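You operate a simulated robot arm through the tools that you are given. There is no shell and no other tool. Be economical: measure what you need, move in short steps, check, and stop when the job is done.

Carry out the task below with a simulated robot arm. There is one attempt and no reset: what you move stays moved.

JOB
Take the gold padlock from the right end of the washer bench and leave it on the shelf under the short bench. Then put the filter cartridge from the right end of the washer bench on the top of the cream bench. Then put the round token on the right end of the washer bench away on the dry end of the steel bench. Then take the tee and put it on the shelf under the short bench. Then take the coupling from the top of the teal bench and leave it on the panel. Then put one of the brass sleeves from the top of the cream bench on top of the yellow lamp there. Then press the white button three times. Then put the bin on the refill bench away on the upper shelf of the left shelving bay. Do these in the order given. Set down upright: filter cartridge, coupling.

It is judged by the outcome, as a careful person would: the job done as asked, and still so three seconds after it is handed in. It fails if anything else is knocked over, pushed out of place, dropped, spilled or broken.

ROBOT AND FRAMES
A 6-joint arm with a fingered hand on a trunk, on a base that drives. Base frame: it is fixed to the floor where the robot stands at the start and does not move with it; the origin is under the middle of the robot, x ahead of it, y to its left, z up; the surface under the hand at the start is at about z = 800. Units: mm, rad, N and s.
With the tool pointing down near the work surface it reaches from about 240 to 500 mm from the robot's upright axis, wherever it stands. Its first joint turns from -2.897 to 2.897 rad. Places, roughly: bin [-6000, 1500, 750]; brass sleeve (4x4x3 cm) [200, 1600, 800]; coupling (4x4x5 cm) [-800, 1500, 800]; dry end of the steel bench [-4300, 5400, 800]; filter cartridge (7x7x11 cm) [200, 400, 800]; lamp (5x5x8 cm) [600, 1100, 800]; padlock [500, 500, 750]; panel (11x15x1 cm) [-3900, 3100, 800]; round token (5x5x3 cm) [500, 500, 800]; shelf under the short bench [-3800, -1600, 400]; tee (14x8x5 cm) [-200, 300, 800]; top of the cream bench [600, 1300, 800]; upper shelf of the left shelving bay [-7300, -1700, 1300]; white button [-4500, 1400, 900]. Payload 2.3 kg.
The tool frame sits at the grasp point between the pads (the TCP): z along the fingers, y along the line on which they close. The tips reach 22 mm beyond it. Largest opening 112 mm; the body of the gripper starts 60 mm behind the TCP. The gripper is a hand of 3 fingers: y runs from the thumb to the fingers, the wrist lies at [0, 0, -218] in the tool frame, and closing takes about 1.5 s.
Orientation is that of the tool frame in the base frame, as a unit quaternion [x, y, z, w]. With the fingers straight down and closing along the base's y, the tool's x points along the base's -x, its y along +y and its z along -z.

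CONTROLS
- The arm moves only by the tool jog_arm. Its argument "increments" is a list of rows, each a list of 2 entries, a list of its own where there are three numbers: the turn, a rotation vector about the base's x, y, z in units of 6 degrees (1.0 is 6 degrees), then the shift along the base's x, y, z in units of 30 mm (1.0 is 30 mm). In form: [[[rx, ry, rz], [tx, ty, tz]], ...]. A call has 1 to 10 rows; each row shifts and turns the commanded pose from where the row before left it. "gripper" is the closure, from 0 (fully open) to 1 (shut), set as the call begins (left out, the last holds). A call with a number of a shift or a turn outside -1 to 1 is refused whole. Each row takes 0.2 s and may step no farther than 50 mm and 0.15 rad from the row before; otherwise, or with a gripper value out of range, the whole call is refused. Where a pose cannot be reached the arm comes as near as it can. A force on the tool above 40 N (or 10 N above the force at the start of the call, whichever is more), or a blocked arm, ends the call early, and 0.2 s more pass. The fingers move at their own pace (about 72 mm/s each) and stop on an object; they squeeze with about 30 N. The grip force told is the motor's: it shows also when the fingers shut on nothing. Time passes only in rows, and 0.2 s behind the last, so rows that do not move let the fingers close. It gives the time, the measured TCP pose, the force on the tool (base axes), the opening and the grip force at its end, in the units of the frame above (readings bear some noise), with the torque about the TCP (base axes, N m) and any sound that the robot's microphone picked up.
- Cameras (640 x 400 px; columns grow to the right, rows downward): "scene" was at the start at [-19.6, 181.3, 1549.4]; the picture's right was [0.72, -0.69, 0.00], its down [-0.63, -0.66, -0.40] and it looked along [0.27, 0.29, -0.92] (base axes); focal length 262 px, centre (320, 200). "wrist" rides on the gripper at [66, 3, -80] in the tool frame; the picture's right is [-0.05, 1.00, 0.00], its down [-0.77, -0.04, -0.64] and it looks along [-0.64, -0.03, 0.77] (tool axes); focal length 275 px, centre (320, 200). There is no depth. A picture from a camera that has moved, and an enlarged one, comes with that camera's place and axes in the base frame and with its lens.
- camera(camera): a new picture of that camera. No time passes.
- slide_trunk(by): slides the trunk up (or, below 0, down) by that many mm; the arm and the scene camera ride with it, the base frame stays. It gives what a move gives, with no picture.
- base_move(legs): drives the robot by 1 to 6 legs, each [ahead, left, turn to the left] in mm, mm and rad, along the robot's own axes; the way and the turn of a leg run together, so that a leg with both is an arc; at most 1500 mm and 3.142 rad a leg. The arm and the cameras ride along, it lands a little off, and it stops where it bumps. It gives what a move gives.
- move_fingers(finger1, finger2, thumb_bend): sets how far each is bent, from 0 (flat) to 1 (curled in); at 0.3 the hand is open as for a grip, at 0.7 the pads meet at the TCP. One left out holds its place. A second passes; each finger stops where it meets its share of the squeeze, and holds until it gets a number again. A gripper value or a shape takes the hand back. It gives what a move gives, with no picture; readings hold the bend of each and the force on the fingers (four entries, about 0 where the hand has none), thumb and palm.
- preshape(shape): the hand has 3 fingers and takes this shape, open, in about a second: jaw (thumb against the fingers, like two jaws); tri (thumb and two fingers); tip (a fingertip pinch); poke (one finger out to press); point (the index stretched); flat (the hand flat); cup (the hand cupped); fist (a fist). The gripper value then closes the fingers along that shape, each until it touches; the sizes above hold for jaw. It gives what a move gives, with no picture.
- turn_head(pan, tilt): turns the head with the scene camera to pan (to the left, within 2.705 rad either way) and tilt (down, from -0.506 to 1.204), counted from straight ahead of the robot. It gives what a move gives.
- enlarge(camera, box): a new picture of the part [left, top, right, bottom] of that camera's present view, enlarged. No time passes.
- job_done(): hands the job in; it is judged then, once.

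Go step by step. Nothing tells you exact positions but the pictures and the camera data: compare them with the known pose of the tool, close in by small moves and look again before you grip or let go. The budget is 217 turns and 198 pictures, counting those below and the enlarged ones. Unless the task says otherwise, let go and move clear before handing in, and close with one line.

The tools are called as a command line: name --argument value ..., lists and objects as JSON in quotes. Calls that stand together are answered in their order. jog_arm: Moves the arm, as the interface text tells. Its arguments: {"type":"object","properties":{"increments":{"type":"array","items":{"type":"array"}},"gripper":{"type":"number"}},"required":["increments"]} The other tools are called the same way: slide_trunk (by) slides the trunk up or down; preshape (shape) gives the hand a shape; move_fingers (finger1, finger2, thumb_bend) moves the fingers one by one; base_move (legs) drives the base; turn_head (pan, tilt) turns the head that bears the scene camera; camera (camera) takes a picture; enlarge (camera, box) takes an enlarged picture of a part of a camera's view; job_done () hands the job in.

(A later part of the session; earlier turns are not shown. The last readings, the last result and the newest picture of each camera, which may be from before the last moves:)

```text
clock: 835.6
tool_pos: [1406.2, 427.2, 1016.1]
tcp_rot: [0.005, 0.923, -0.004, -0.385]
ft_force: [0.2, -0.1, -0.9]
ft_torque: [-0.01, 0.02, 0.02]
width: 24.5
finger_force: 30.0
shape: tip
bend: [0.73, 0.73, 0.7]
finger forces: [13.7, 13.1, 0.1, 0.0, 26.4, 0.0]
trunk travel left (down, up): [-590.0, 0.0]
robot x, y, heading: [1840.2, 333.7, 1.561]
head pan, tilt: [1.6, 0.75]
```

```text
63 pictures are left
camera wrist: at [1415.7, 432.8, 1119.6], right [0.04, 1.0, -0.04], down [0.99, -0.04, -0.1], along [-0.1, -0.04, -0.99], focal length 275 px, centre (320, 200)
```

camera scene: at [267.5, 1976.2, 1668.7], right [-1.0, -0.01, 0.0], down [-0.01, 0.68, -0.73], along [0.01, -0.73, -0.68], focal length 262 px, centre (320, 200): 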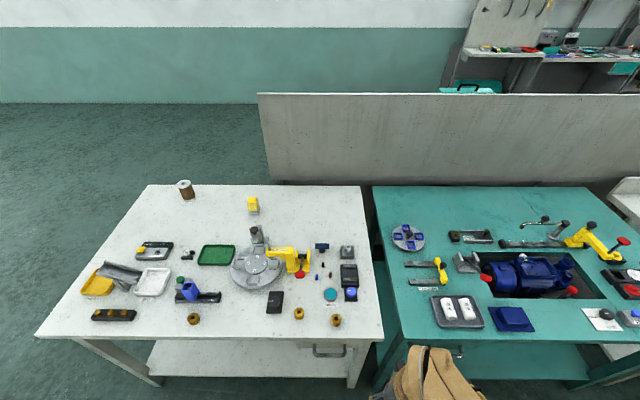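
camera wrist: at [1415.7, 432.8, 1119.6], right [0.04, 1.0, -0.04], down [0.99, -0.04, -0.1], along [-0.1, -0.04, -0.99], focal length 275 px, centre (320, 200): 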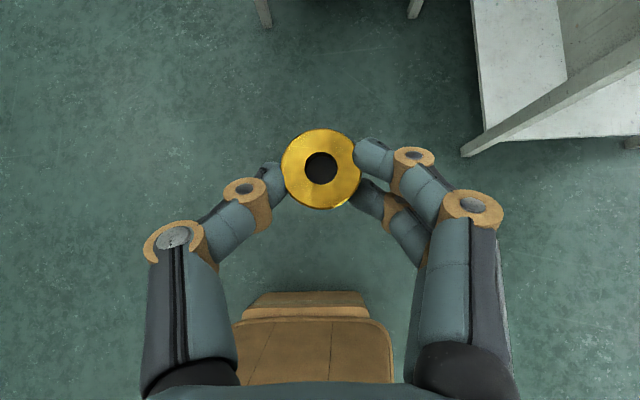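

The sleeve is level and secure. Sweeping the arm toward the front while in open floor.

jog_arm --increments '[[[0, 0, -0.667], [0.07, 0.998, 0]], [[0, 0, -0.667], [0.139, 0.99, 0]], [[0, 0, -0.667], [0.208, 0.978, 0]], [[0, 0, -0.667], [0.276, 0.961, 0]], [[0, 0, -0.667], [0.342, 0.94, 0]], [[0, 0, -0.667], [0.407, 0.914, 0]], [[0, 0, -0.667], [0.469, 0.883, 0]], [[0, 0, -0.667], [0.53, 0.848, 0]], [[0, 0, -0.667], [0.588, 0.809, 0]], [[0, 0, -0.667], [0.643, 0.766, 0]]]'

jog_arm --increments '[[[0, 0, -0.667], [0.695, 0.719, 0]], [[0, 0, -0.667], [0.743, 0.669, 0]], [[0, 0, -0.667], [0.788, 0.616, 0]], [[0, 0, -0.667], [0.829, 0.559, 0]], [[0, 0, -0.667], [0.866, 0.5, 0]], [[0, 0, -0.667], [0.899, 0.438, 0]]]'

base_move --legs '[[-50, 0, 0.01], [0, 1010, 0]]'

turn_head --pan 0.4 --tilt 0.75

camera --camera "scene"

```text
clock: 837.8
tool_pos: [1519.7, 702.6, 1017.1]
tcp_rot: [0.321, 0.865, 0.129, -0.365]
ft_force: [0.3, 0.1, -0.6]
ft_torque: [-0.03, -0.01, 0.03]
width: 24.3
finger_force: 30.1
shape: tip
bend: [0.73, 0.73, 0.7]
finger forces: [14.0, 13.1, 0.1, 0.0, 26.5, 0.1]
trunk travel left (down, up): [-590.0, 0.0]
robot x, y, heading: [1837.0, 333.0, 1.559]
head pan, tilt: [1.6, 0.75]
```

```text
clock: 839.2
tool_pos: [1661.8, 805.0, 1016.4]
tcp_rot: [0.493, 0.78, 0.201, -0.329]
ft_force: [-0.3, -0.7, -1.4]
ft_torque: [0.01, 0.0, -0.01]
width: 24.5
finger_force: 30.3
shape: tip
bend: [0.73, 0.73, 0.7]
finger forces: [13.9, 13.0, 0.0, 0.0, 26.5, 0.0]
trunk travel left (down, up): [-590.0, 0.0]
robot x, y, heading: [1837.9, 336.0, 1.564]
head pan, tilt: [1.6, 0.75]
```

```text
clock: 845.0
tool_pos: [637.4, 740.5, 1016.2]
tcp_rot: [0.481, 0.787, 0.196, -0.332]
ft_force: [0.5, -0.5, -0.3]
ft_torque: [-0.01, 0.01, -0.02]
width: 24.2
finger_force: 30.0
shape: tip
bend: [0.73, 0.73, 0.7]
finger forces: [14.0, 12.9, 0.0, 0.0, 26.4, 0.0]
trunk travel left (down, up): [-590.0, 0.0]
robot x, y, heading: [827.2, 274.6, 1.588]
head pan, tilt: [1.6, 0.75]
```

```text
clock: 846.4
tool_pos: [637.4, 741.7, 1015.7]
tcp_rot: [0.481, 0.787, 0.196, -0.332]
ft_force: [0.3, 0.0, -0.1]
ft_torque: [-0.01, 0.0, 0.0]
width: 24.3
finger_force: 29.6
shape: tip
bend: [0.73, 0.73, 0.7]
finger forces: [14.0, 12.9, 0.0, 0.0, 26.4, 0.0]
trunk travel left (down, up): [-590.0, 0.0]
robot x, y, heading: [824.5, 274.7, 1.588]
head pan, tilt: [0.4, 0.75]
```

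```text
62 pictures are left
camera scene: at [653.4, 287.5, 1668.7], right [0.91, 0.41, 0.0], down [0.28, -0.62, -0.73], along [-0.3, 0.67, -0.68], focal length 262 px, centre (320, 200)
```

scene: 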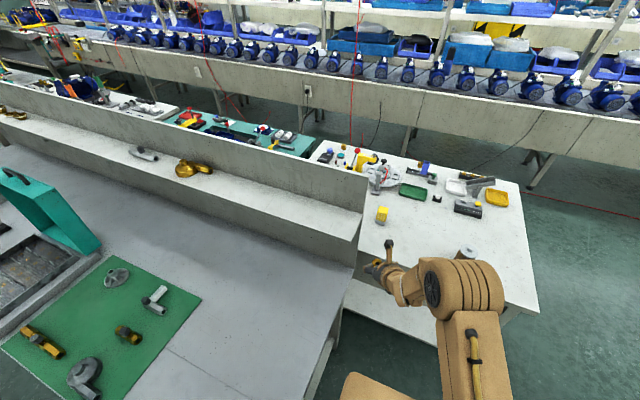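

The lamp is near (575, 1122). Driving forward, then I'll extend above it and look down.

base_move --legs '[[280, 0, 0]]'

jog_arm --increments '[[[0, 0, 0], [-0.3, 0.6, 0]], [[0, 0, 0], [-0.3, 0.6, 0]], [[0, 0, 0], [-0.3, 0.6, -0.3]], [[0, 0, 0], [-0.3, 0.5, -0.3]], [[0, 0, 0], [0, 0, 0]]]'

camera --camera "wrist"

```text
clock: 848.3
tool_pos: [631.5, 1022.5, 1016.0]
tcp_rot: [0.48, 0.788, 0.196, -0.333]
ft_force: [-0.7, 0.5, -0.7]
ft_torque: [-0.03, 0.0, -0.01]
width: 24.3
finger_force: 29.8
shape: tip
bend: [0.73, 0.73, 0.7]
finger forces: [14.0, 12.9, 0.0, 0.0, 26.5, 0.0]
trunk travel left (down, up): [-590.0, 0.0]
robot x, y, heading: [825.0, 557.1, 1.587]
head pan, tilt: [0.4, 0.75]
```

```text
clock: 849.5
tool_pos: [595.3, 1093.4, 997.2]
tcp_rot: [0.481, 0.787, 0.197, -0.333]
ft_force: [-0.1, 0.3, -0.6]
ft_torque: [-0.02, -0.04, 0.03]
width: 24.4
finger_force: 30.0
shape: tip
bend: [0.73, 0.73, 0.7]
finger forces: [14.1, 12.7, 0.1, 0.0, 26.3, 0.0]
trunk travel left (down, up): [-590.0, 0.0]
robot x, y, heading: [823.6, 559.5, 1.592]
head pan, tilt: [0.4, 0.75]
```

```text
61 pictures are left
camera wrist: at [602.6, 1085.6, 1101.5], right [0.9, 0.43, -0.04], down [0.42, -0.9, -0.1], along [-0.08, 0.07, -0.99], focal length 275 px, centre (320, 200)
```

wrist: 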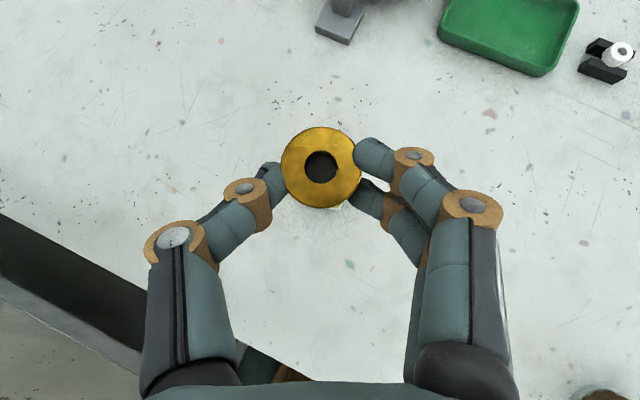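

The lamp must be hidden right under the sleeve. I'll check with the scene camera.

turn_head --pan 0.45 --tilt 0.85

enlarge --camera "scene" --box '[310, 120, 430, 210]'

```text
clock: 850.2
tool_pos: [594.9, 1092.9, 997.6]
tcp_rot: [0.481, 0.787, 0.196, -0.333]
ft_force: [0.2, 0.1, -0.6]
ft_torque: [-0.02, -0.02, 0.02]
width: 24.3
finger_force: 29.7
shape: tip
bend: [0.73, 0.73, 0.7]
finger forces: [14.0, 12.8, 0.0, 0.0, 26.3, 0.0]
trunk travel left (down, up): [-590.0, 0.0]
robot x, y, heading: [825.3, 561.7, 1.591]
head pan, tilt: [0.45, 0.85]
```

```text
4.44 times, centred on (370, 165) of scene
camera zoom: at [646.5, 563.3, 1660.7], right [0.89, 0.45, 0.0], down [0.34, -0.67, -0.66], along [-0.3, 0.59, -0.75], focal length 1163 px, centre (98, 356)
```

zoom: 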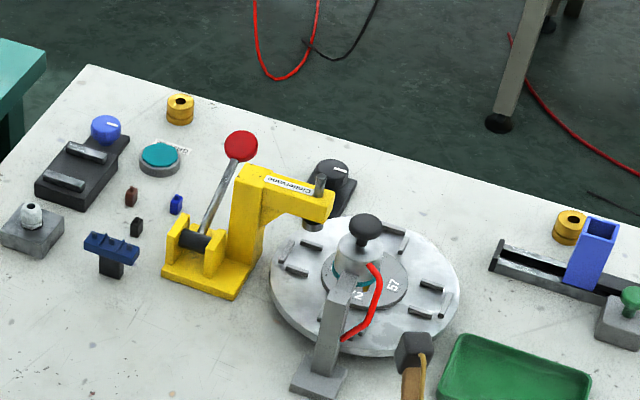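

enlarge --camera "scene" --box '[310, 190, 450, 300]'

```text
3.64 times, centred on (380, 245) of scene
camera zoom: at [646.5, 563.3, 1660.7], right [0.89, 0.45, 0.0], down [0.34, -0.67, -0.66], along [-0.3, 0.59, -0.75], focal length 952 px, centre (102, 36)
```

zoom: 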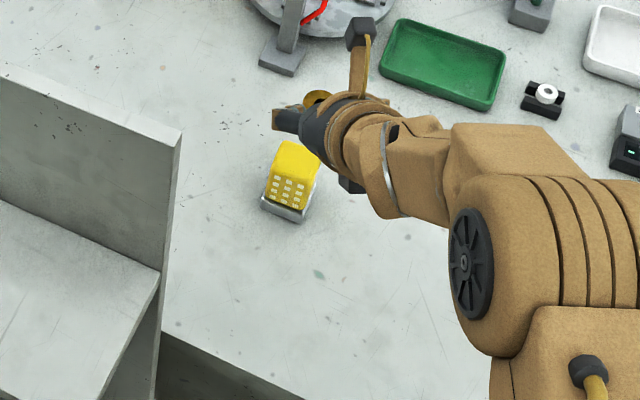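

The lamp top is at about (574, 1124). Moving over it and lowering part way.

jog_arm --increments '[[[0, 0, 0], [-0.27, 0.38, -0.5]], [[0, 0, 0], [-0.27, 0.38, -0.5]], [[0, 0, 0], [0, 0, -0.8]], [[0, 0, 0], [0, 0, 0]]]'

enlarge --camera "scene" --box '[330, 190, 430, 270]'

camera --camera "wrist"

```text
clock: 851.2
tool_pos: [580.5, 1115.0, 944.0]
tcp_rot: [0.481, 0.787, 0.196, -0.332]
ft_force: [-0.2, 0.2, -0.6]
ft_torque: [-0.05, 0.01, -0.02]
width: 24.6
finger_force: 29.9
shape: tip
bend: [0.73, 0.73, 0.7]
finger forces: [14.0, 12.6, 0.1, 0.1, 26.3, 0.0]
trunk travel left (down, up): [-590.0, 0.0]
robot x, y, heading: [823.5, 557.4, 1.59]
head pan, tilt: [0.45, 0.85]
```

```text
5.00 times, centred on (380, 230) of scene
camera zoom: at [646.5, 563.1, 1660.7], right [0.89, 0.45, 0.0], down [0.34, -0.67, -0.66], along [-0.3, 0.59, -0.75], focal length 1309 px, centre (20, 50)
```

zoom: 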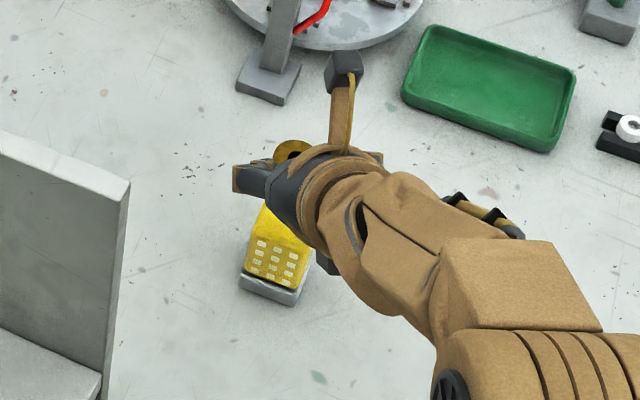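

```text
57 pictures are left
camera wrist: at [587.0, 1108.4, 1047.3], right [0.9, 0.43, -0.04], down [0.42, -0.9, -0.1], along [-0.08, 0.07, -0.99], focal length 275 px, centre (320, 200)
```

wrist: 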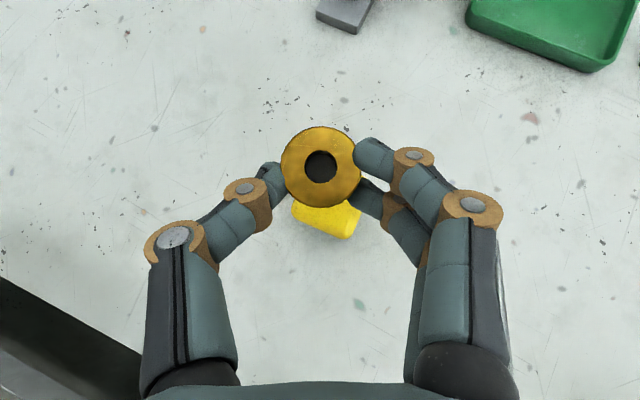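

enlarge --camera "wrist" --box '[260, 120, 400, 250]'

```text
3.08 times, centred on (330, 185) of wrist
camera zoom: at [587.0, 1108.4, 1047.3], right [0.9, 0.43, -0.04], down [0.42, -0.9, -0.1], along [-0.08, 0.07, -0.99], focal length 847 px, centre (289, 246)
```

zoom: 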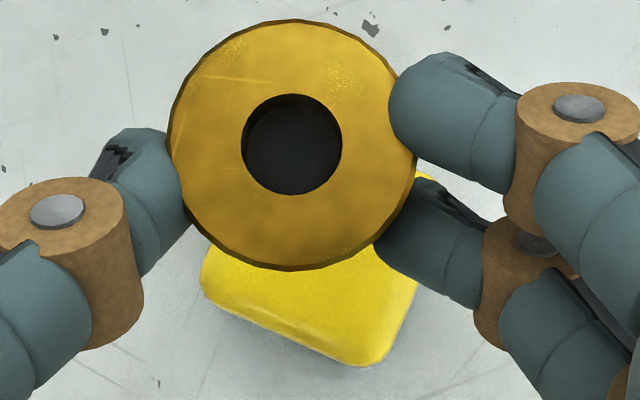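

The lamp top centre is (578, 1125) and the sleeve is only about 5 mm off. Correcting and lowering.

jog_arm --increments '[[[0, 0, 0], [0.15, -0.07, -0.4]], [[0, 0, 0], [0, 0, -0.4]], [[0, 0, 0], [0, 0, -0.1]], [[0, 0, 0], [0, 0, -0.1]], [[0, 0, 0], [0, 0, 0]]]'

enlarge --camera "wrist" --box '[260, 120, 400, 250]'

```text
clock: 852.4
tool_pos: [584.7, 1112.1, 913.7]
tcp_rot: [0.481, 0.787, 0.196, -0.333]
ft_force: [-0.2, 0.0, -0.4]
ft_torque: [-0.05, 0.05, -0.01]
width: 24.2
finger_force: 30.1
shape: tip
bend: [0.73, 0.73, 0.7]
finger forces: [14.1, 12.5, 0.0, 0.0, 26.3, 0.1]
trunk travel left (down, up): [-590.0, 0.0]
robot x, y, heading: [820.4, 556.8, 1.589]
head pan, tilt: [0.45, 0.85]
```

```text
3.08 times, centred on (330, 185) of wrist
camera zoom: at [591.2, 1106.1, 1017.5], right [0.9, 0.43, -0.04], down [0.42, -0.9, -0.1], along [-0.08, 0.07, -0.99], focal length 847 px, centre (289, 246)
```

zoom: 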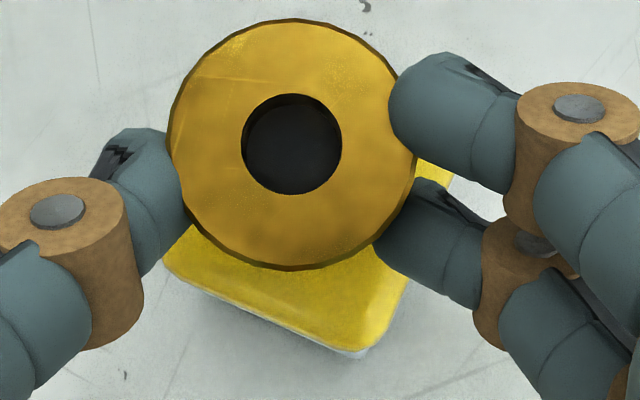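

jog_arm --increments '[[[0, 0, 0], [0.09, -0.1, -0.05]], [[0, 0, 0], [0, 0, -0.07]], [[0, 0, 0], [0, 0, -0.07]], [[0, 0, 0], [0, 0, 0]]]'

```text
clock: 853.4
tool_pos: [586.7, 1108.1, 909.1]
tcp_rot: [0.48, 0.787, 0.197, -0.333]
ft_force: [0.6, -0.2, -0.1]
ft_torque: [0.02, 0.02, -0.02]
width: 24.3
finger_force: 30.0
shape: tip
bend: [0.73, 0.73, 0.7]
finger forces: [14.2, 12.5, 0.0, 0.1, 26.4, 0.1]
trunk travel left (down, up): [-590.0, 0.0]
robot x, y, heading: [819.8, 557.3, 1.594]
head pan, tilt: [0.45, 0.85]
```

jog_arm --increments '[[[0, 0, 0], [0, 0.03, -0.06]], [[0, 0, 0], [0, 0, -0.06]], [[0, 0, 0], [0, 0, 0]]]'

enlarge --camera "wrist" --box '[260, 120, 400, 250]'

```text
clock: 854.2
tool_pos: [585.3, 1109.1, 905.0]
tcp_rot: [0.481, 0.787, 0.196, -0.332]
ft_force: [0.3, -0.6, -0.8]
ft_torque: [-0.04, -0.01, -0.01]
width: 24.1
finger_force: 29.9
shape: tip
bend: [0.73, 0.73, 0.7]
finger forces: [14.2, 12.5, 0.0, 0.0, 26.3, 0.1]
trunk travel left (down, up): [-590.0, 0.0]
robot x, y, heading: [824.2, 560.3, 1.593]
head pan, tilt: [0.45, 0.85]
```

```text
3.08 times, centred on (330, 185) of wrist
camera zoom: at [593.4, 1103.4, 1008.4], right [0.9, 0.43, -0.04], down [0.42, -0.9, -0.1], along [-0.08, 0.07, -0.99], focal length 847 px, centre (289, 246)
```

zoom: 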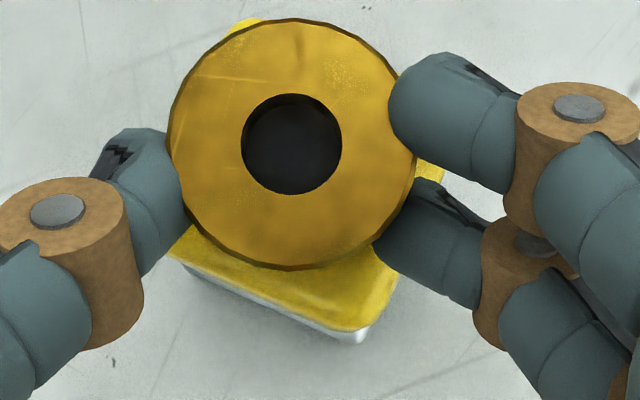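

Sleeve and lamp are centred within about 2 mm. Lowering the last bit to contact.

jog_arm --increments '[[[0, 0, 0], [0, 0, -0.06]], [[0, 0, 0], [0, 0, -0.06]], [[0, 0, 0], [0, 0, 0]]]'

```text
clock: 855.0
tool_pos: [585.6, 1110.4, 903.3]
tcp_rot: [0.481, 0.786, 0.197, -0.334]
ft_force: [-2.0, 1.2, 7.8]
ft_torque: [0.02, 0.0, 0.0]
width: 24.6
finger_force: 30.3
shape: tip
bend: [0.73, 0.74, 0.7]
finger forces: [14.1, 14.0, 0.1, 0.0, 28.0, 0.1]
trunk travel left (down, up): [-590.0, 0.0]
robot x, y, heading: [820.6, 557.1, 1.592]
head pan, tilt: [0.45, 0.85]
```

In contact (8 N). Opening just enough and withdrawing upward along the lean.

jog_arm --gripper 0.55 --increments '[[[0, 0, 0], [0, 0, 0]], [[0, 0, 0], [0, 0, 0]], [[0, 0, 0], [0, 0, 0]], [[0, 0, 0], [0, 0, 0]], [[0, 0, 0], [0, 0, 0]]]'

camera --camera "wrist"

```text
clock: 856.2
tool_pos: [586.0, 1111.5, 903.0]
tcp_rot: [0.48, 0.787, 0.197, -0.334]
ft_force: [0.4, 0.4, 0.5]
ft_torque: [-0.01, -0.04, 0.01]
width: 50.1
finger_force: 0.0
shape: tip
bend: [0.73, 0.73, 0.7]
finger forces: [0.0, 0.0, 0.1, 0.0, 0.0, 0.0]
trunk travel left (down, up): [-590.0, 0.0]
robot x, y, heading: [824.6, 558.9, 1.593]
head pan, tilt: [0.45, 0.85]
```

```text
53 pictures are left
camera wrist: at [594.2, 1104.0, 1005.3], right [0.9, 0.43, -0.04], down [0.42, -0.9, -0.1], along [-0.08, 0.07, -0.99], focal length 275 px, centre (320, 200)
```

wrist: 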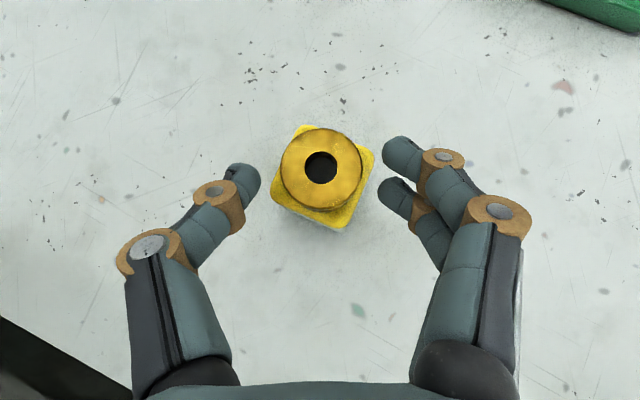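

The sleeve sits centred on the lamp. Rising straight up and backing off.

jog_arm --increments '[[[0, 0, 0], [0, 0, 0.6]], [[0, 0, 0], [0, 0, 1]], [[0, 0, 0], [0, 0, 1]], [[0, 0, 0], [0, 0, 1]], [[0, 0, 0], [0.2, -0.5, 0]]]'

enlarge --camera "scene" --box '[320, 190, 440, 280]'

base_move --legs '[[-280, 0, 0], [0, -1000, 0], [0, 0, 1.549]]'

```text
clock: 857.4
tool_pos: [587.0, 1102.0, 1009.0]
tcp_rot: [0.48, 0.788, 0.192, -0.334]
ft_force: [0.5, 0.3, -0.5]
ft_torque: [0.02, -0.01, 0.01]
width: 49.9
finger_force: 0.1
shape: tip
bend: [0.73, 0.73, 0.7]
finger forces: [0.0, 0.0, 0.0, 0.0, 0.1, 0.0]
out of reach, approached as far as the arm can: row 5
trunk travel left (down, up): [-590.0, 0.0]
robot x, y, heading: [819.9, 557.4, 1.592]
head pan, tilt: [0.45, 0.85]
```

```text
4.44 times, centred on (380, 235) of scene
camera zoom: at [646.6, 562.9, 1660.7], right [0.89, 0.45, 0.0], down [0.34, -0.67, -0.66], along [-0.3, 0.59, -0.75], focal length 1163 px, centre (53, 44)
```

zoom: 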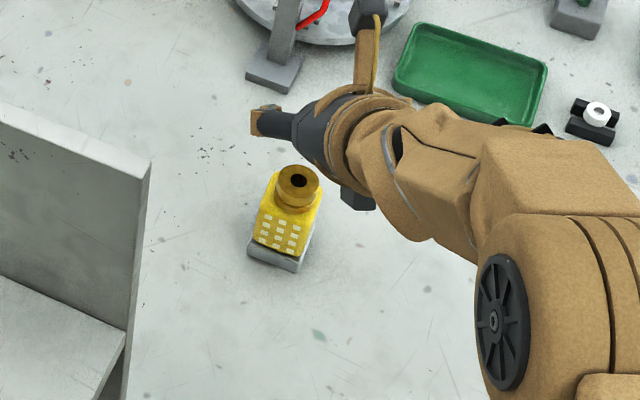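

```text
clock: 867.8
tool_pos: [1252.0, 84.8, 1009.1]
tcp_rot: [-0.199, 0.901, -0.093, -0.374]
ft_force: [-0.6, 0.2, -0.6]
ft_torque: [-0.03, -0.01, -0.04]
width: 49.8
finger_force: 0.1
shape: tip
bend: [0.73, 0.73, 0.7]
finger forces: [0.0, 0.0, 0.1, 0.0, 0.1, 0.0]
trunk travel left (down, up): [-590.0, 0.0]
robot x, y, heading: [1805.8, 297.1, 3.117]
head pan, tilt: [0.45, 0.85]
```

base_move --legs '[[0, 0, 0.024], [0, -1500, 0], [0, -390, 0], [1500, 0, 0], [1500, 0, 0], [1500, 0, 0]]'

base_move --legs '[[1250, 0, 0]]'

turn_head --pan 1.3 --tilt 0.6

camera --camera "scene"

```text
clock: 898.5
tool_pos: [-3202.9, 2187.0, 1009.3]
tcp_rot: [-0.187, 0.904, -0.087, -0.375]
ft_force: [-0.6, 0.6, 0.4]
ft_torque: [0.0, -0.04, 0.01]
width: 49.9
finger_force: 0.1
shape: tip
bend: [0.73, 0.73, 0.7]
finger forces: [0.1, 0.0, 0.1, 0.0, 0.1, 0.1]
trunk travel left (down, up): [-590.0, 0.0]
robot x, y, heading: [-2647.9, 2381.0, 3.088]
head pan, tilt: [0.45, 0.85]
```

```text
clock: 904.8
tool_pos: [-4461.0, 2254.1, 1009.4]
tcp_rot: [-0.185, 0.904, -0.087, -0.375]
ft_force: [0.0, 1.0, 0.7]
ft_torque: [0.02, 0.02, -0.03]
width: 49.4
finger_force: 0.2
shape: tip
bend: [0.73, 0.73, 0.7]
finger forces: [0.0, 0.0, 0.0, 0.1, 0.1, 0.0]
trunk travel left (down, up): [-590.0, 0.0]
robot x, y, heading: [-3905.3, 2446.5, 3.091]
head pan, tilt: [0.45, 0.85]
```

```text
clock: 906.0
tool_pos: [-4460.1, 2253.3, 1009.4]
tcp_rot: [-0.185, 0.904, -0.087, -0.375]
ft_force: [-0.4, -0.4, -0.1]
ft_torque: [0.03, -0.01, 0.0]
width: 50.0
finger_force: 0.1
shape: tip
bend: [0.73, 0.73, 0.7]
finger forces: [0.0, 0.0, 0.0, 0.1, 0.1, 0.1]
trunk travel left (down, up): [-590.0, 0.0]
robot x, y, heading: [-3902.1, 2447.9, 3.09]
head pan, tilt: [1.3, 0.6]
```

```text
51 pictures are left
camera scene: at [-3875.9, 2218.0, 1681.6], right [-0.95, 0.32, 0.0], down [0.18, 0.54, -0.82], along [-0.26, -0.78, -0.57], focal length 262 px, centre (320, 200)
```

scene: 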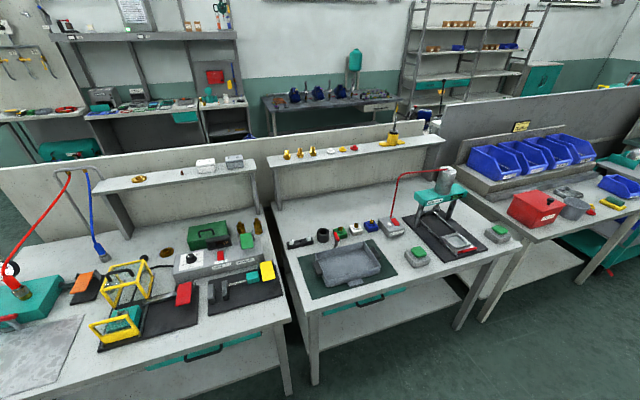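

enlarge --camera "scene" --box '[270, 180, 470, 300]'

enlarge --camera "scene" --box '[150, 190, 300, 310]'

```text
3.20 times, centred on (370, 240) of scene
camera zoom: at [-3875.9, 2218.0, 1681.6], right [-0.95, 0.32, 0.0], down [0.18, 0.54, -0.82], along [-0.26, -0.78, -0.57], focal length 838 px, centre (160, 72)
```

zoom: 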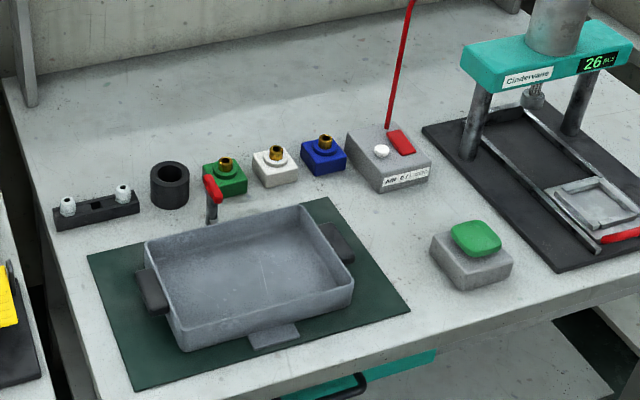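

```text
3.33 times, centred on (225, 250) of scene
camera zoom: at [-3875.9, 2218.0, 1681.6], right [-0.95, 0.32, 0.0], down [0.18, 0.54, -0.82], along [-0.26, -0.78, -0.57], focal length 873 px, centre (637, 33)
```

zoom: 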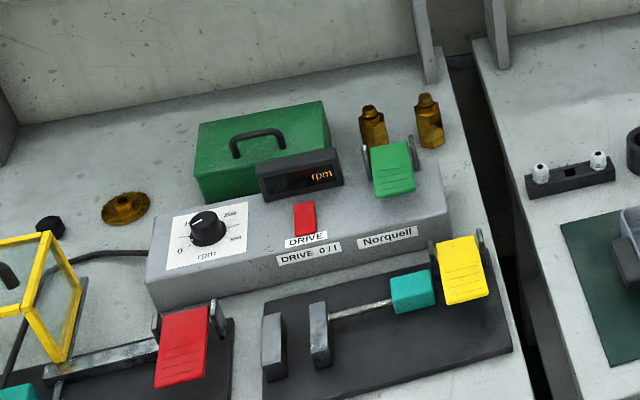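

The white button is the dome on the grey AIR box near (-4500, 1408). I'll swing the leaned arm to the robot's left side, then move beside that bench.

base_move --legs '[[0, 0, 0.05]]'

jog_arm --increments '[[[0, 0, 0], [0.9, 0.4, 0]], [[0, 0, 0], [0.9, 0.4, 0]], [[0, 0, 0], [0.9, 0.4, 0]], [[0, 0, 0.667], [0.454, -0.891, 0]], [[0, 0, 0.667], [0.515, -0.857, 0]], [[0, 0, 0.667], [0.574, -0.819, 0]], [[0, 0, 0.667], [0.629, -0.777, 0]], [[0, 0, 0.667], [0.682, -0.731, 0]], [[0, 0, 0.667], [0.731, -0.682, 0]], [[0, 0, 0.667], [0.777, -0.629, 0]]]'

jog_arm --increments '[[[0, 0, 0.667], [0.819, -0.574, 0]], [[0, 0, 0.667], [0.857, -0.515, 0]], [[0, 0, 0.667], [0.891, -0.454, 0]], [[0, 0, 0.667], [0.921, -0.391, 0]], [[0, 0, 0.667], [0.946, -0.326, 0]], [[0, 0, 0.667], [0.966, -0.259, 0]], [[0, 0, 0.667], [0.982, -0.191, 0]], [[0, 0, 0.667], [0.993, -0.122, 0]], [[0, 0, 0.667], [0.999, -0.052, 0]]]'

preshape --shape "poke"

camera --camera "wrist"

```text
clock: 906.8
tool_pos: [-4450.5, 2225.0, 1008.5]
tcp_rot: [-0.207, 0.899, -0.097, -0.374]
ft_force: [-1.0, 0.4, -0.1]
ft_torque: [-0.01, -0.02, 0.01]
width: 49.9
finger_force: 0.1
shape: tip
bend: [0.73, 0.73, 0.7]
finger forces: [0.0, 0.1, 0.0, 0.0, 0.0, 0.1]
trunk travel left (down, up): [-590.0, 0.0]
robot x, y, heading: [-3900.9, 2446.0, 3.139]
head pan, tilt: [1.3, 0.6]
```

```text
clock: 909.0
tool_pos: [-4237.2, 2099.2, 1009.2]
tcp_rot: [-0.42, 0.822, -0.184, -0.339]
ft_force: [0.1, -0.1, 0.8]
ft_torque: [0.0, -0.04, -0.03]
width: 49.9
finger_force: 0.1
shape: tip
bend: [0.73, 0.73, 0.7]
finger forces: [0.0, 0.0, 0.1, 0.0, 0.0, 0.1]
trunk travel left (down, up): [-590.0, 0.0]
robot x, y, heading: [-3901.7, 2449.9, 3.137]
head pan, tilt: [1.3, 0.6]
```

```text
clock: 911.0
tool_pos: [-3986.3, 2014.3, 1010.4]
tcp_rot: [0.654, -0.651, 0.28, 0.264]
ft_force: [0.6, -0.6, 0.1]
ft_torque: [0.0, 0.03, 0.0]
width: 50.0
finger_force: 0.0
shape: tip
bend: [0.73, 0.73, 0.7]
finger forces: [0.0, 0.1, 0.0, 0.0, 0.1, 0.0]
trunk travel left (down, up): [-590.0, 0.0]
robot x, y, heading: [-3897.2, 2447.1, 3.145]
head pan, tilt: [1.3, 0.6]
```

```text
clock: 911.9
tool_pos: [-3986.3, 2013.8, 1009.5]
tcp_rot: [0.653, -0.652, 0.279, 0.265]
ft_force: [0.1, -0.3, -0.2]
ft_torque: [-0.01, 0.0, -0.01]
width: 0.0
finger_force: 0.0
shape: poke
bend: [1.0, 1.0, 0.46]
finger forces: [0.1, 0.1, 0.1, 0.0, 0.0, 0.0]
trunk travel left (down, up): [-590.0, 0.0]
robot x, y, heading: [-3900.6, 2446.9, 3.139]
head pan, tilt: [1.3, 0.6]
```

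```text
48 pictures are left
camera wrist: at [-3992.8, 2025.8, 1113.1], right [-1.0, 0.02, -0.05], down [0.03, 0.99, -0.1], along [0.05, -0.1, -0.99], focal length 275 px, centre (320, 200)
```

wrist: 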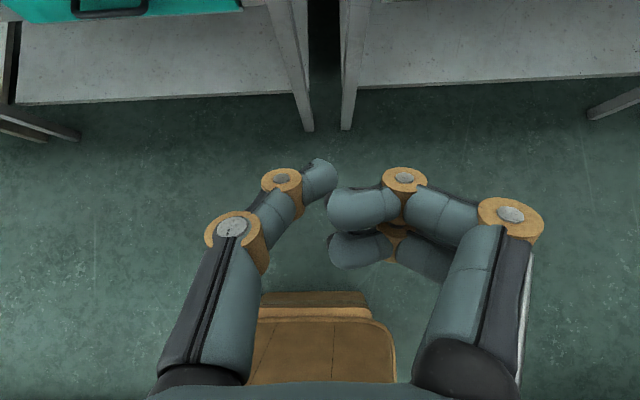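

In the poke shape the thumb tip is the pressing point, about 22 mm beyond the TCP. Moving alongside the button's bench.

base_move --legs '[[513, 0, 0], [0, 490, 0]]'

camera --camera "wrist"

```text
clock: 917.4
tool_pos: [-4505.1, 1534.3, 1009.2]
tcp_rot: [0.654, -0.651, 0.28, 0.265]
ft_force: [-0.5, 0.7, 0.1]
ft_torque: [-0.03, 0.01, 0.0]
width: 0.0
finger_force: 0.1
shape: poke
bend: [1.0, 1.0, 0.46]
finger forces: [0.0, 0.0, 0.0, 0.1, 0.1, 0.0]
trunk travel left (down, up): [-590.0, 0.0]
robot x, y, heading: [-4420.8, 1968.3, -3.137]
head pan, tilt: [1.3, 0.6]
```

```text
47 pictures are left
camera wrist: at [-4511.0, 1544.9, 1113.0], right [-1.0, 0.02, -0.05], down [0.03, 0.99, -0.1], along [0.05, -0.1, -0.99], focal length 275 px, centre (320, 200)
```

wrist: 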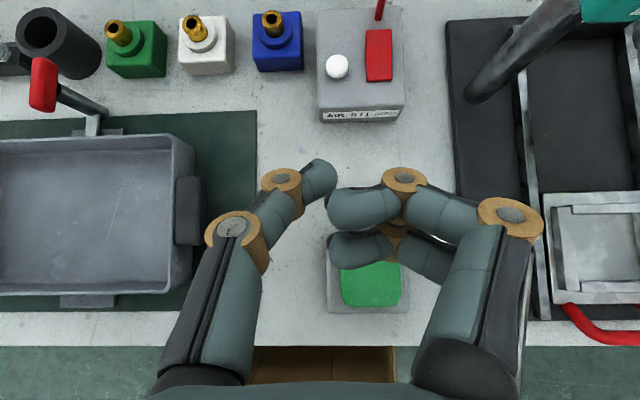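

The button is at about (-4518, 1383, 846). Shifting in a little and hovering above it.

base_move --legs '[[0, 22, 0]]'

jog_arm --increments '[[[0, 0, 0], [-0.2, -0.8, -0.5]], [[0, 0, 0], [-0.2, -0.8, -0.5]], [[0, 0, 0], [0, -0.8, -0.5]], [[0, 0, 0], [0, -0.8, -0.5]], [[0, 0, 0], [0, -0.5, -0.5]], [[0, 0, 0], [0, 0, -0.5]], [[0, 0, 0], [0, 0, 0]]]'

camera --camera "wrist"

```text
clock: 918.2
tool_pos: [-4505.1, 1511.8, 1010.3]
tcp_rot: [0.654, -0.651, 0.28, 0.265]
ft_force: [-0.1, -0.2, -0.9]
ft_torque: [-0.03, 0.02, 0.0]
width: 0.1
finger_force: 0.0
shape: poke
bend: [1.0, 1.0, 0.46]
finger forces: [0.0, 0.0, 0.0, 0.0, 0.0, 0.0]
trunk travel left (down, up): [-590.0, 0.0]
robot x, y, heading: [-4419.2, 1939.3, -3.139]
head pan, tilt: [1.3, 0.6]
```

```text
clock: 919.8
tool_pos: [-4516.2, 1400.5, 921.4]
tcp_rot: [0.654, -0.651, 0.28, 0.264]
ft_force: [0.3, 0.6, -0.6]
ft_torque: [-0.03, 0.0, 0.0]
width: 0.1
finger_force: 0.1
shape: poke
bend: [1.0, 1.0, 0.46]
finger forces: [0.0, 0.0, 0.1, 0.1, 0.0, 0.0]
trunk travel left (down, up): [-590.0, 0.0]
robot x, y, heading: [-4422.0, 1946.5, -3.138]
head pan, tilt: [1.3, 0.6]
```

```text
46 pictures are left
camera wrist: at [-4523.5, 1411.9, 1023.2], right [-1.0, 0.02, -0.05], down [0.03, 0.99, -0.1], along [0.05, -0.1, -0.99], focal length 275 px, centre (320, 200)
```

wrist: 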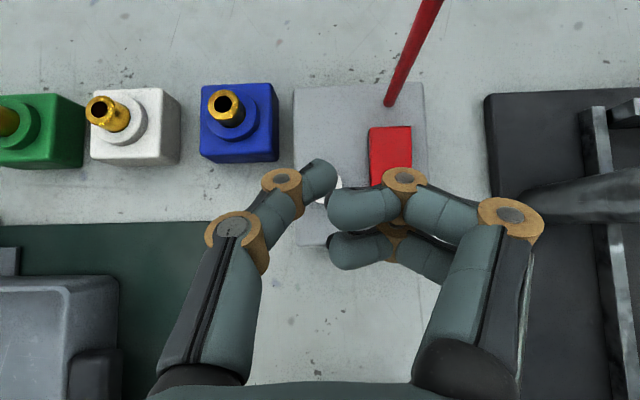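

enlarge --camera "wrist" --box '[270, 130, 410, 250]'

```text
3.33 times, centred on (340, 190) of wrist
camera zoom: at [-4523.5, 1411.9, 1023.2], right [-1.0, 0.02, -0.05], down [0.03, 0.99, -0.1], along [0.05, -0.1, -0.99], focal length 918 px, centre (253, 233)
```

zoom: 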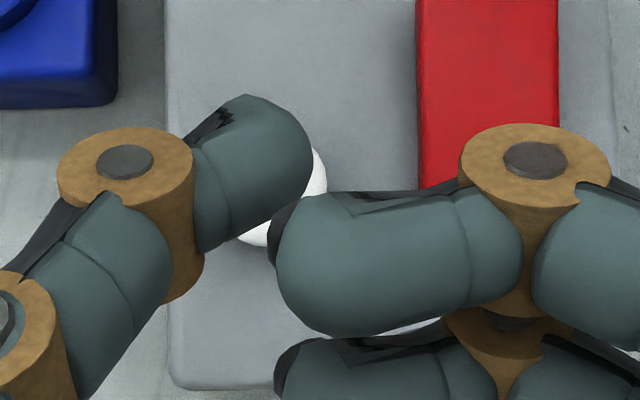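

The thumb tip is right above the button. Descending slowly for the first press.

jog_arm --increments '[[[0, 0, 0], [0.03, 0, -0.6]], [[0, 0, 0], [0, 0, -0.6]], [[0, 0, 0], [0, 0, -0.3]], [[0, 0, 0], [0, 0, -0.1]], [[0, 0, 0], [0, 0, -0.1]], [[0, 0, 0], [0, 0, 0]]]'

```text
clock: 921.2
tool_pos: [-4515.8, 1405.8, 871.9]
tcp_rot: [0.654, -0.65, 0.281, 0.267]
ft_force: [-0.3, -2.0, 13.5]
ft_torque: [-0.21, 0.08, 0.01]
width: 0.0
finger_force: 0.0
shape: poke
bend: [1.0, 1.0, 0.46]
finger forces: [0.0, 0.0, 0.0, 0.0, 13.3, 0.1]
out of reach, approached as far as the arm can: row 3
trunk travel left (down, up): [-590.0, 0.0]
robot x, y, heading: [-4422.5, 1942.1, -3.137]
head pan, tilt: [1.3, 0.6]
heard: click
```

A click: first press. Releasing fully, then pressing again.

jog_arm --increments '[[[0, 0, 0], [0, 0, 0.4]], [[0, 0, 0], [0, 0, 0.4]], [[0, 0, 0], [0, 0, 0]], [[0, 0, 0], [0, 0, 0]]]'

enlarge --camera "wrist" --box '[270, 130, 410, 250]'

```text
clock: 922.2
tool_pos: [-4515.3, 1404.9, 894.6]
tcp_rot: [0.654, -0.651, 0.28, 0.264]
ft_force: [0.0, -0.6, 0.0]
ft_torque: [-0.03, 0.02, 0.0]
width: 0.2
finger_force: 0.1
shape: poke
bend: [1.0, 1.0, 0.46]
finger forces: [0.0, 0.0, 0.0, 0.0, 0.0, 0.0]
trunk travel left (down, up): [-590.0, 0.0]
robot x, y, heading: [-4418.4, 1944.5, -3.142]
head pan, tilt: [1.3, 0.6]
```

```text
3.33 times, centred on (340, 190) of wrist
camera zoom: at [-4521.6, 1415.7, 997.2], right [-1.0, 0.02, -0.05], down [0.03, 0.99, -0.1], along [0.05, -0.1, -0.99], focal length 918 px, centre (253, 233)
```

zoom: 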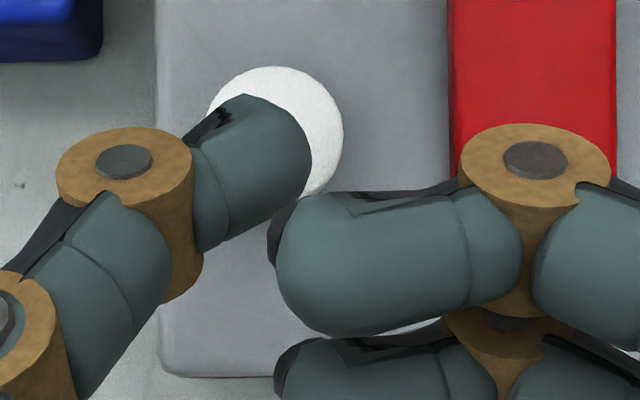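

jog_arm --increments '[[[0, 0, 0], [0, -0.12, -0.2]], [[0, 0, 0], [0, 0, -0.3]], [[0, 0, 0], [0, 0, -0.2]], [[0, 0, 0], [0, 0, -0.1]], [[0, 0, 0], [0, 0, 0]]]'

```text
clock: 923.4
tool_pos: [-4514.9, 1405.4, 873.4]
tcp_rot: [0.654, -0.651, 0.28, 0.265]
ft_force: [-0.7, -1.1, 4.0]
ft_torque: [-0.04, 0.0, 0.02]
width: 0.2
finger_force: 0.1
shape: poke
bend: [1.0, 1.0, 0.46]
finger forces: [0.0, 0.0, 0.1, 0.0, 3.7, 0.0]
out of reach, approached as far as the arm can: row 1
trunk travel left (down, up): [-590.0, 0.0]
robot x, y, heading: [-4419.3, 1942.2, -3.146]
head pan, tilt: [1.3, 0.6]
heard: click
```

Second click. Releasing and pressing the third time.

jog_arm --increments '[[[0, 0, 0], [0, 0, 0.4]], [[0, 0, 0], [0, 0, 0.4]], [[0, 0, 0], [0, 0, 0]], [[0, 0, 0], [0, 0, 0]]]'

jog_arm --increments '[[[0, 0, 0], [0, 0, -0.2]], [[0, 0, 0], [0, 0, -0.3]], [[0, 0, 0], [0, 0, -0.25]], [[0, 0, 0], [0, 0, -0.1]], [[0, 0, 0], [0, 0, 0]]]'

```text
clock: 924.4
tool_pos: [-4514.5, 1401.5, 895.4]
tcp_rot: [0.654, -0.652, 0.28, 0.265]
ft_force: [0.3, 0.0, -0.1]
ft_torque: [0.04, 0.02, -0.01]
width: 0.0
finger_force: 0.0
shape: poke
bend: [1.0, 1.0, 0.46]
finger forces: [0.0, 0.1, 0.0, 0.0, 0.1, 0.1]
trunk travel left (down, up): [-590.0, 0.0]
robot x, y, heading: [-4423.1, 1946.5, -3.144]
head pan, tilt: [1.3, 0.6]
```

```text
clock: 925.6
tool_pos: [-4514.1, 1403.6, 873.0]
tcp_rot: [0.653, -0.651, 0.28, 0.266]
ft_force: [0.2, -0.9, 6.1]
ft_torque: [-0.1, 0.0, -0.01]
width: 0.1
finger_force: 0.2
shape: poke
bend: [1.0, 1.0, 0.46]
finger forces: [0.0, 0.0, 0.0, 0.0, 6.7, 0.0]
out of reach, approached as far as the arm can: row 4
trunk travel left (down, up): [-590.0, 0.0]
robot x, y, heading: [-4418.9, 1948.1, -3.14]
head pan, tilt: [1.3, 0.6]
heard: click
```

Third click. Withdrawing, then on to the refill bench for the bin.

jog_arm --increments '[[[0, 0, 0], [0, 0, 0.5]], [[0, 0, 0], [0, 0, 1]], [[0, 0, 0], [0, 0.5, 1]], [[0, 0, 0], [0, 0.8, 1]], [[0, 0, 0], [0, 0.8, 0.5]], [[0, 0, 0], [0, 0.8, 0]], [[0, 0, 0], [0, 0.5, 0]]]'

base_move --legs '[[0, -290, 0], [1100, 0, 0]]'

turn_head --pan 1.2 --tilt 0.6

camera --camera "scene"

```text
clock: 927.2
tool_pos: [-4513.1, 1508.0, 992.4]
tcp_rot: [0.654, -0.65, 0.281, 0.265]
ft_force: [-0.3, 0.2, -0.3]
ft_torque: [0.0, -0.04, 0.03]
width: 0.2
finger_force: 0.0
shape: poke
bend: [1.0, 1.0, 0.46]
finger forces: [0.0, 0.1, 0.0, 0.0, 0.1, 0.0]
trunk travel left (down, up): [-590.0, 0.0]
robot x, y, heading: [-4420.0, 1945.2, -3.139]
head pan, tilt: [1.3, 0.6]
```

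```text
clock: 934.4
tool_pos: [-5602.7, 1781.6, 992.3]
tcp_rot: [0.657, -0.648, 0.282, 0.264]
ft_force: [-0.7, -0.1, 0.3]
ft_torque: [0.01, 0.02, -0.02]
width: 0.1
finger_force: 0.0
shape: poke
bend: [1.0, 1.0, 0.46]
finger forces: [0.0, 0.0, 0.0, 0.0, 0.1, 0.0]
trunk travel left (down, up): [-590.0, 0.0]
robot x, y, heading: [-5515.4, 2218.5, -3.13]
head pan, tilt: [1.3, 0.6]
```

```text
clock: 935.1
tool_pos: [-5602.1, 1780.9, 991.6]
tcp_rot: [0.658, -0.648, 0.281, 0.263]
ft_force: [0.4, 0.3, 0.8]
ft_torque: [-0.01, 0.02, 0.0]
width: 0.0
finger_force: 0.1
shape: poke
bend: [1.0, 1.0, 0.46]
finger forces: [0.0, 0.0, 0.0, 0.0, 0.0, 0.0]
trunk travel left (down, up): [-590.0, 0.0]
robot x, y, heading: [-5515.1, 2221.8, -3.132]
head pan, tilt: [1.201, 0.6]
```

```text
43 pictures are left
camera scene: at [-5483.1, 1994.9, 1681.6], right [-0.94, 0.35, 0.0], down [0.2, 0.53, -0.83], along [-0.29, -0.77, -0.57], focal length 262 px, centre (320, 200)
```

scene: 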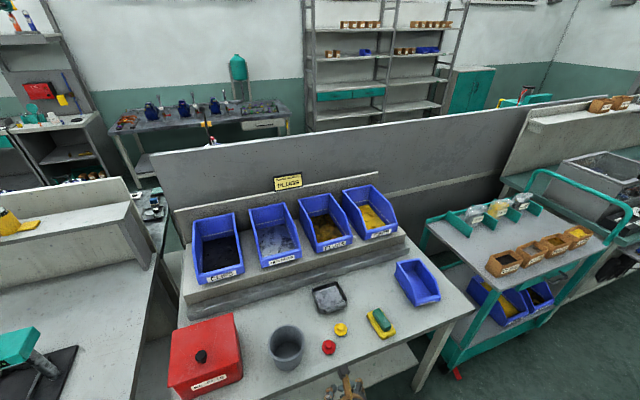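

The bin on the refill bench is the single blue bin at about (-6070, 1514). Let me look at it closely.

enlarge --camera "scene" --box '[300, 240, 460, 360]'

enlarge --camera "scene" --box '[290, 0, 480, 130]'

```text
3.33 times, centred on (380, 300) of scene
camera zoom: at [-5483.1, 1994.9, 1681.6], right [-0.94, 0.35, 0.0], down [0.2, 0.53, -0.83], along [-0.29, -0.77, -0.57], focal length 873 px, centre (120, -133)
```

zoom: 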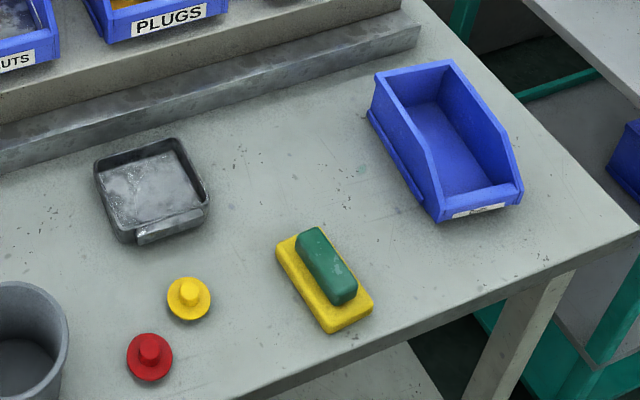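

```text
3.08 times, centred on (385, 65) of scene
camera zoom: at [-5483.1, 1994.9, 1681.6], right [-0.94, 0.35, 0.0], down [0.2, 0.53, -0.83], along [-0.29, -0.77, -0.57], focal length 806 px, centre (120, 615)
```

zoom: 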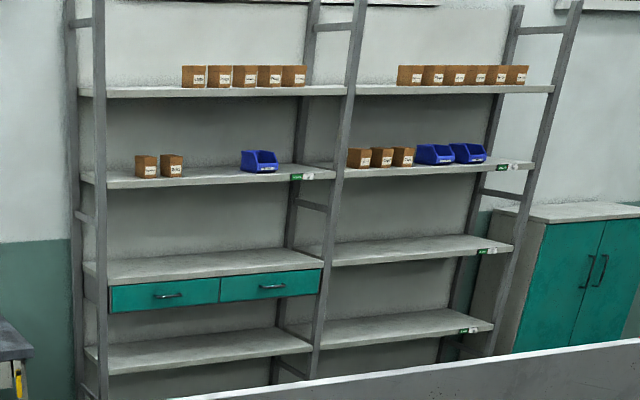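

The bin is about 100 mm wide, open toward the aisle, near (-6070, 1510). I'll move beside it with the hand open and look straight down.

preshape --shape "tip"

base_move --legs '[[476, 0, -0.012], [0, 285, 0]]'

camera --camera "wrist"

```text
clock: 936.0
tool_pos: [-5602.6, 1781.2, 992.2]
tcp_rot: [0.658, -0.647, 0.282, 0.263]
ft_force: [-0.2, -0.1, 0.4]
ft_torque: [0.04, -0.01, 0.02]
width: 111.8
finger_force: 0.1
shape: tip
bend: [0.3, 0.3, 0.3]
finger forces: [0.1, 0.0, 0.0, 0.1, 0.0, 0.0]
trunk travel left (down, up): [-590.0, 0.0]
robot x, y, heading: [-5514.2, 2221.7, -3.13]
head pan, tilt: [1.201, 0.6]
```

```text
clock: 940.3
tool_pos: [-6081.3, 1494.6, 992.6]
tcp_rot: [0.653, -0.652, 0.28, 0.265]
ft_force: [0.0, 0.8, 0.8]
ft_torque: [-0.04, -0.01, 0.01]
width: 111.9
finger_force: 0.0
shape: tip
bend: [0.3, 0.3, 0.3]
finger forces: [0.0, 0.0, 0.1, 0.0, 0.1, 0.1]
trunk travel left (down, up): [-590.0, 0.0]
robot x, y, heading: [-5986.9, 1933.9, 3.136]
head pan, tilt: [1.201, 0.6]
```

```text
40 pictures are left
camera wrist: at [-6087.1, 1506.9, 1095.8], right [-1.0, 0.03, -0.05], down [0.03, 0.99, -0.1], along [0.05, -0.1, -0.99], focal length 275 px, centre (320, 200)
```

wrist: 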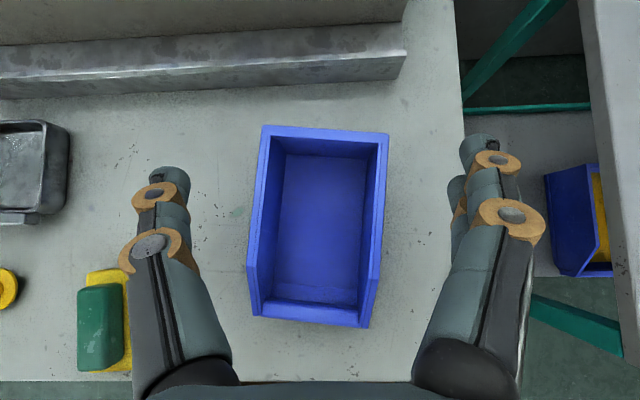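

The bin is about 104 mm wide and turned ~8°. I'll spread the fingers wider than usual, align, and straddle its sides.

move_fingers --finger1 0.12 --finger2 0.12 --thumb_bend 0.12

jog_arm --increments '[[[0, 0, -0.7], [0.2, 0.35, -0.3]], [[0, 0, -0.7], [0.2, 0.33, -0.7]], [[0, 0, 0], [0, 0, -0.8]], [[0, 0, 0], [0, 0, -0.8]], [[0, 0, 0], [0, 0, 0]]]'

camera --camera "wrist"

```text
clock: 941.3
tool_pos: [-6080.6, 1495.3, 992.0]
tcp_rot: [0.653, -0.652, 0.28, 0.265]
ft_force: [-0.3, 0.5, 0.8]
ft_torque: [-0.01, 0.0, -0.01]
width: 139.4
finger_force: 0.1
shape: fingers
bend: [0.12, 0.12, 0.12]
finger forces: [0.0, 0.1, 0.0, 0.1, 0.1, 0.0]
trunk travel left (down, up): [-590.0, 0.0]
robot x, y, heading: [-5986.6, 1931.4, 3.14]
head pan, tilt: [1.201, 0.6]
```

```text
clock: 942.5
tool_pos: [-6069.2, 1516.8, 915.8]
tcp_rot: [-0.602, 0.7, -0.258, -0.285]
ft_force: [0.4, 0.0, 0.4]
ft_torque: [-0.03, 0.03, -0.02]
width: 139.2
finger_force: 0.1
shape: fingers
bend: [0.12, 0.12, 0.12]
finger forces: [0.0, 0.0, 0.0, 0.1, 0.1, 0.0]
trunk travel left (down, up): [-590.0, 0.0]
robot x, y, heading: [-5987.8, 1935.2, 3.134]
head pan, tilt: [1.201, 0.6]
```

```text
39 pictures are left
camera wrist: at [-6073.4, 1529.3, 1017.9], right [-0.98, 0.17, -0.05], down [0.18, 0.98, -0.1], along [0.03, -0.11, -0.99], focal length 275 px, centre (320, 200)
```

wrist: 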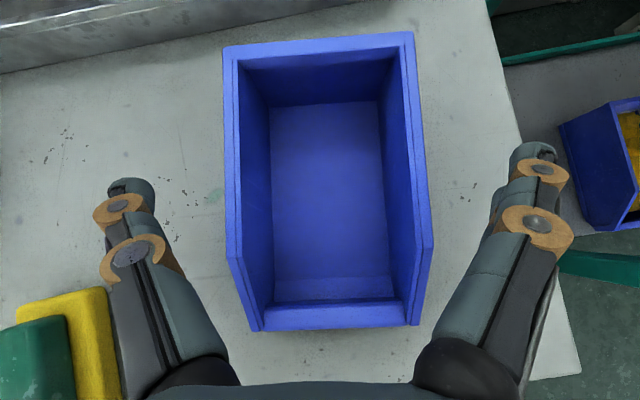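

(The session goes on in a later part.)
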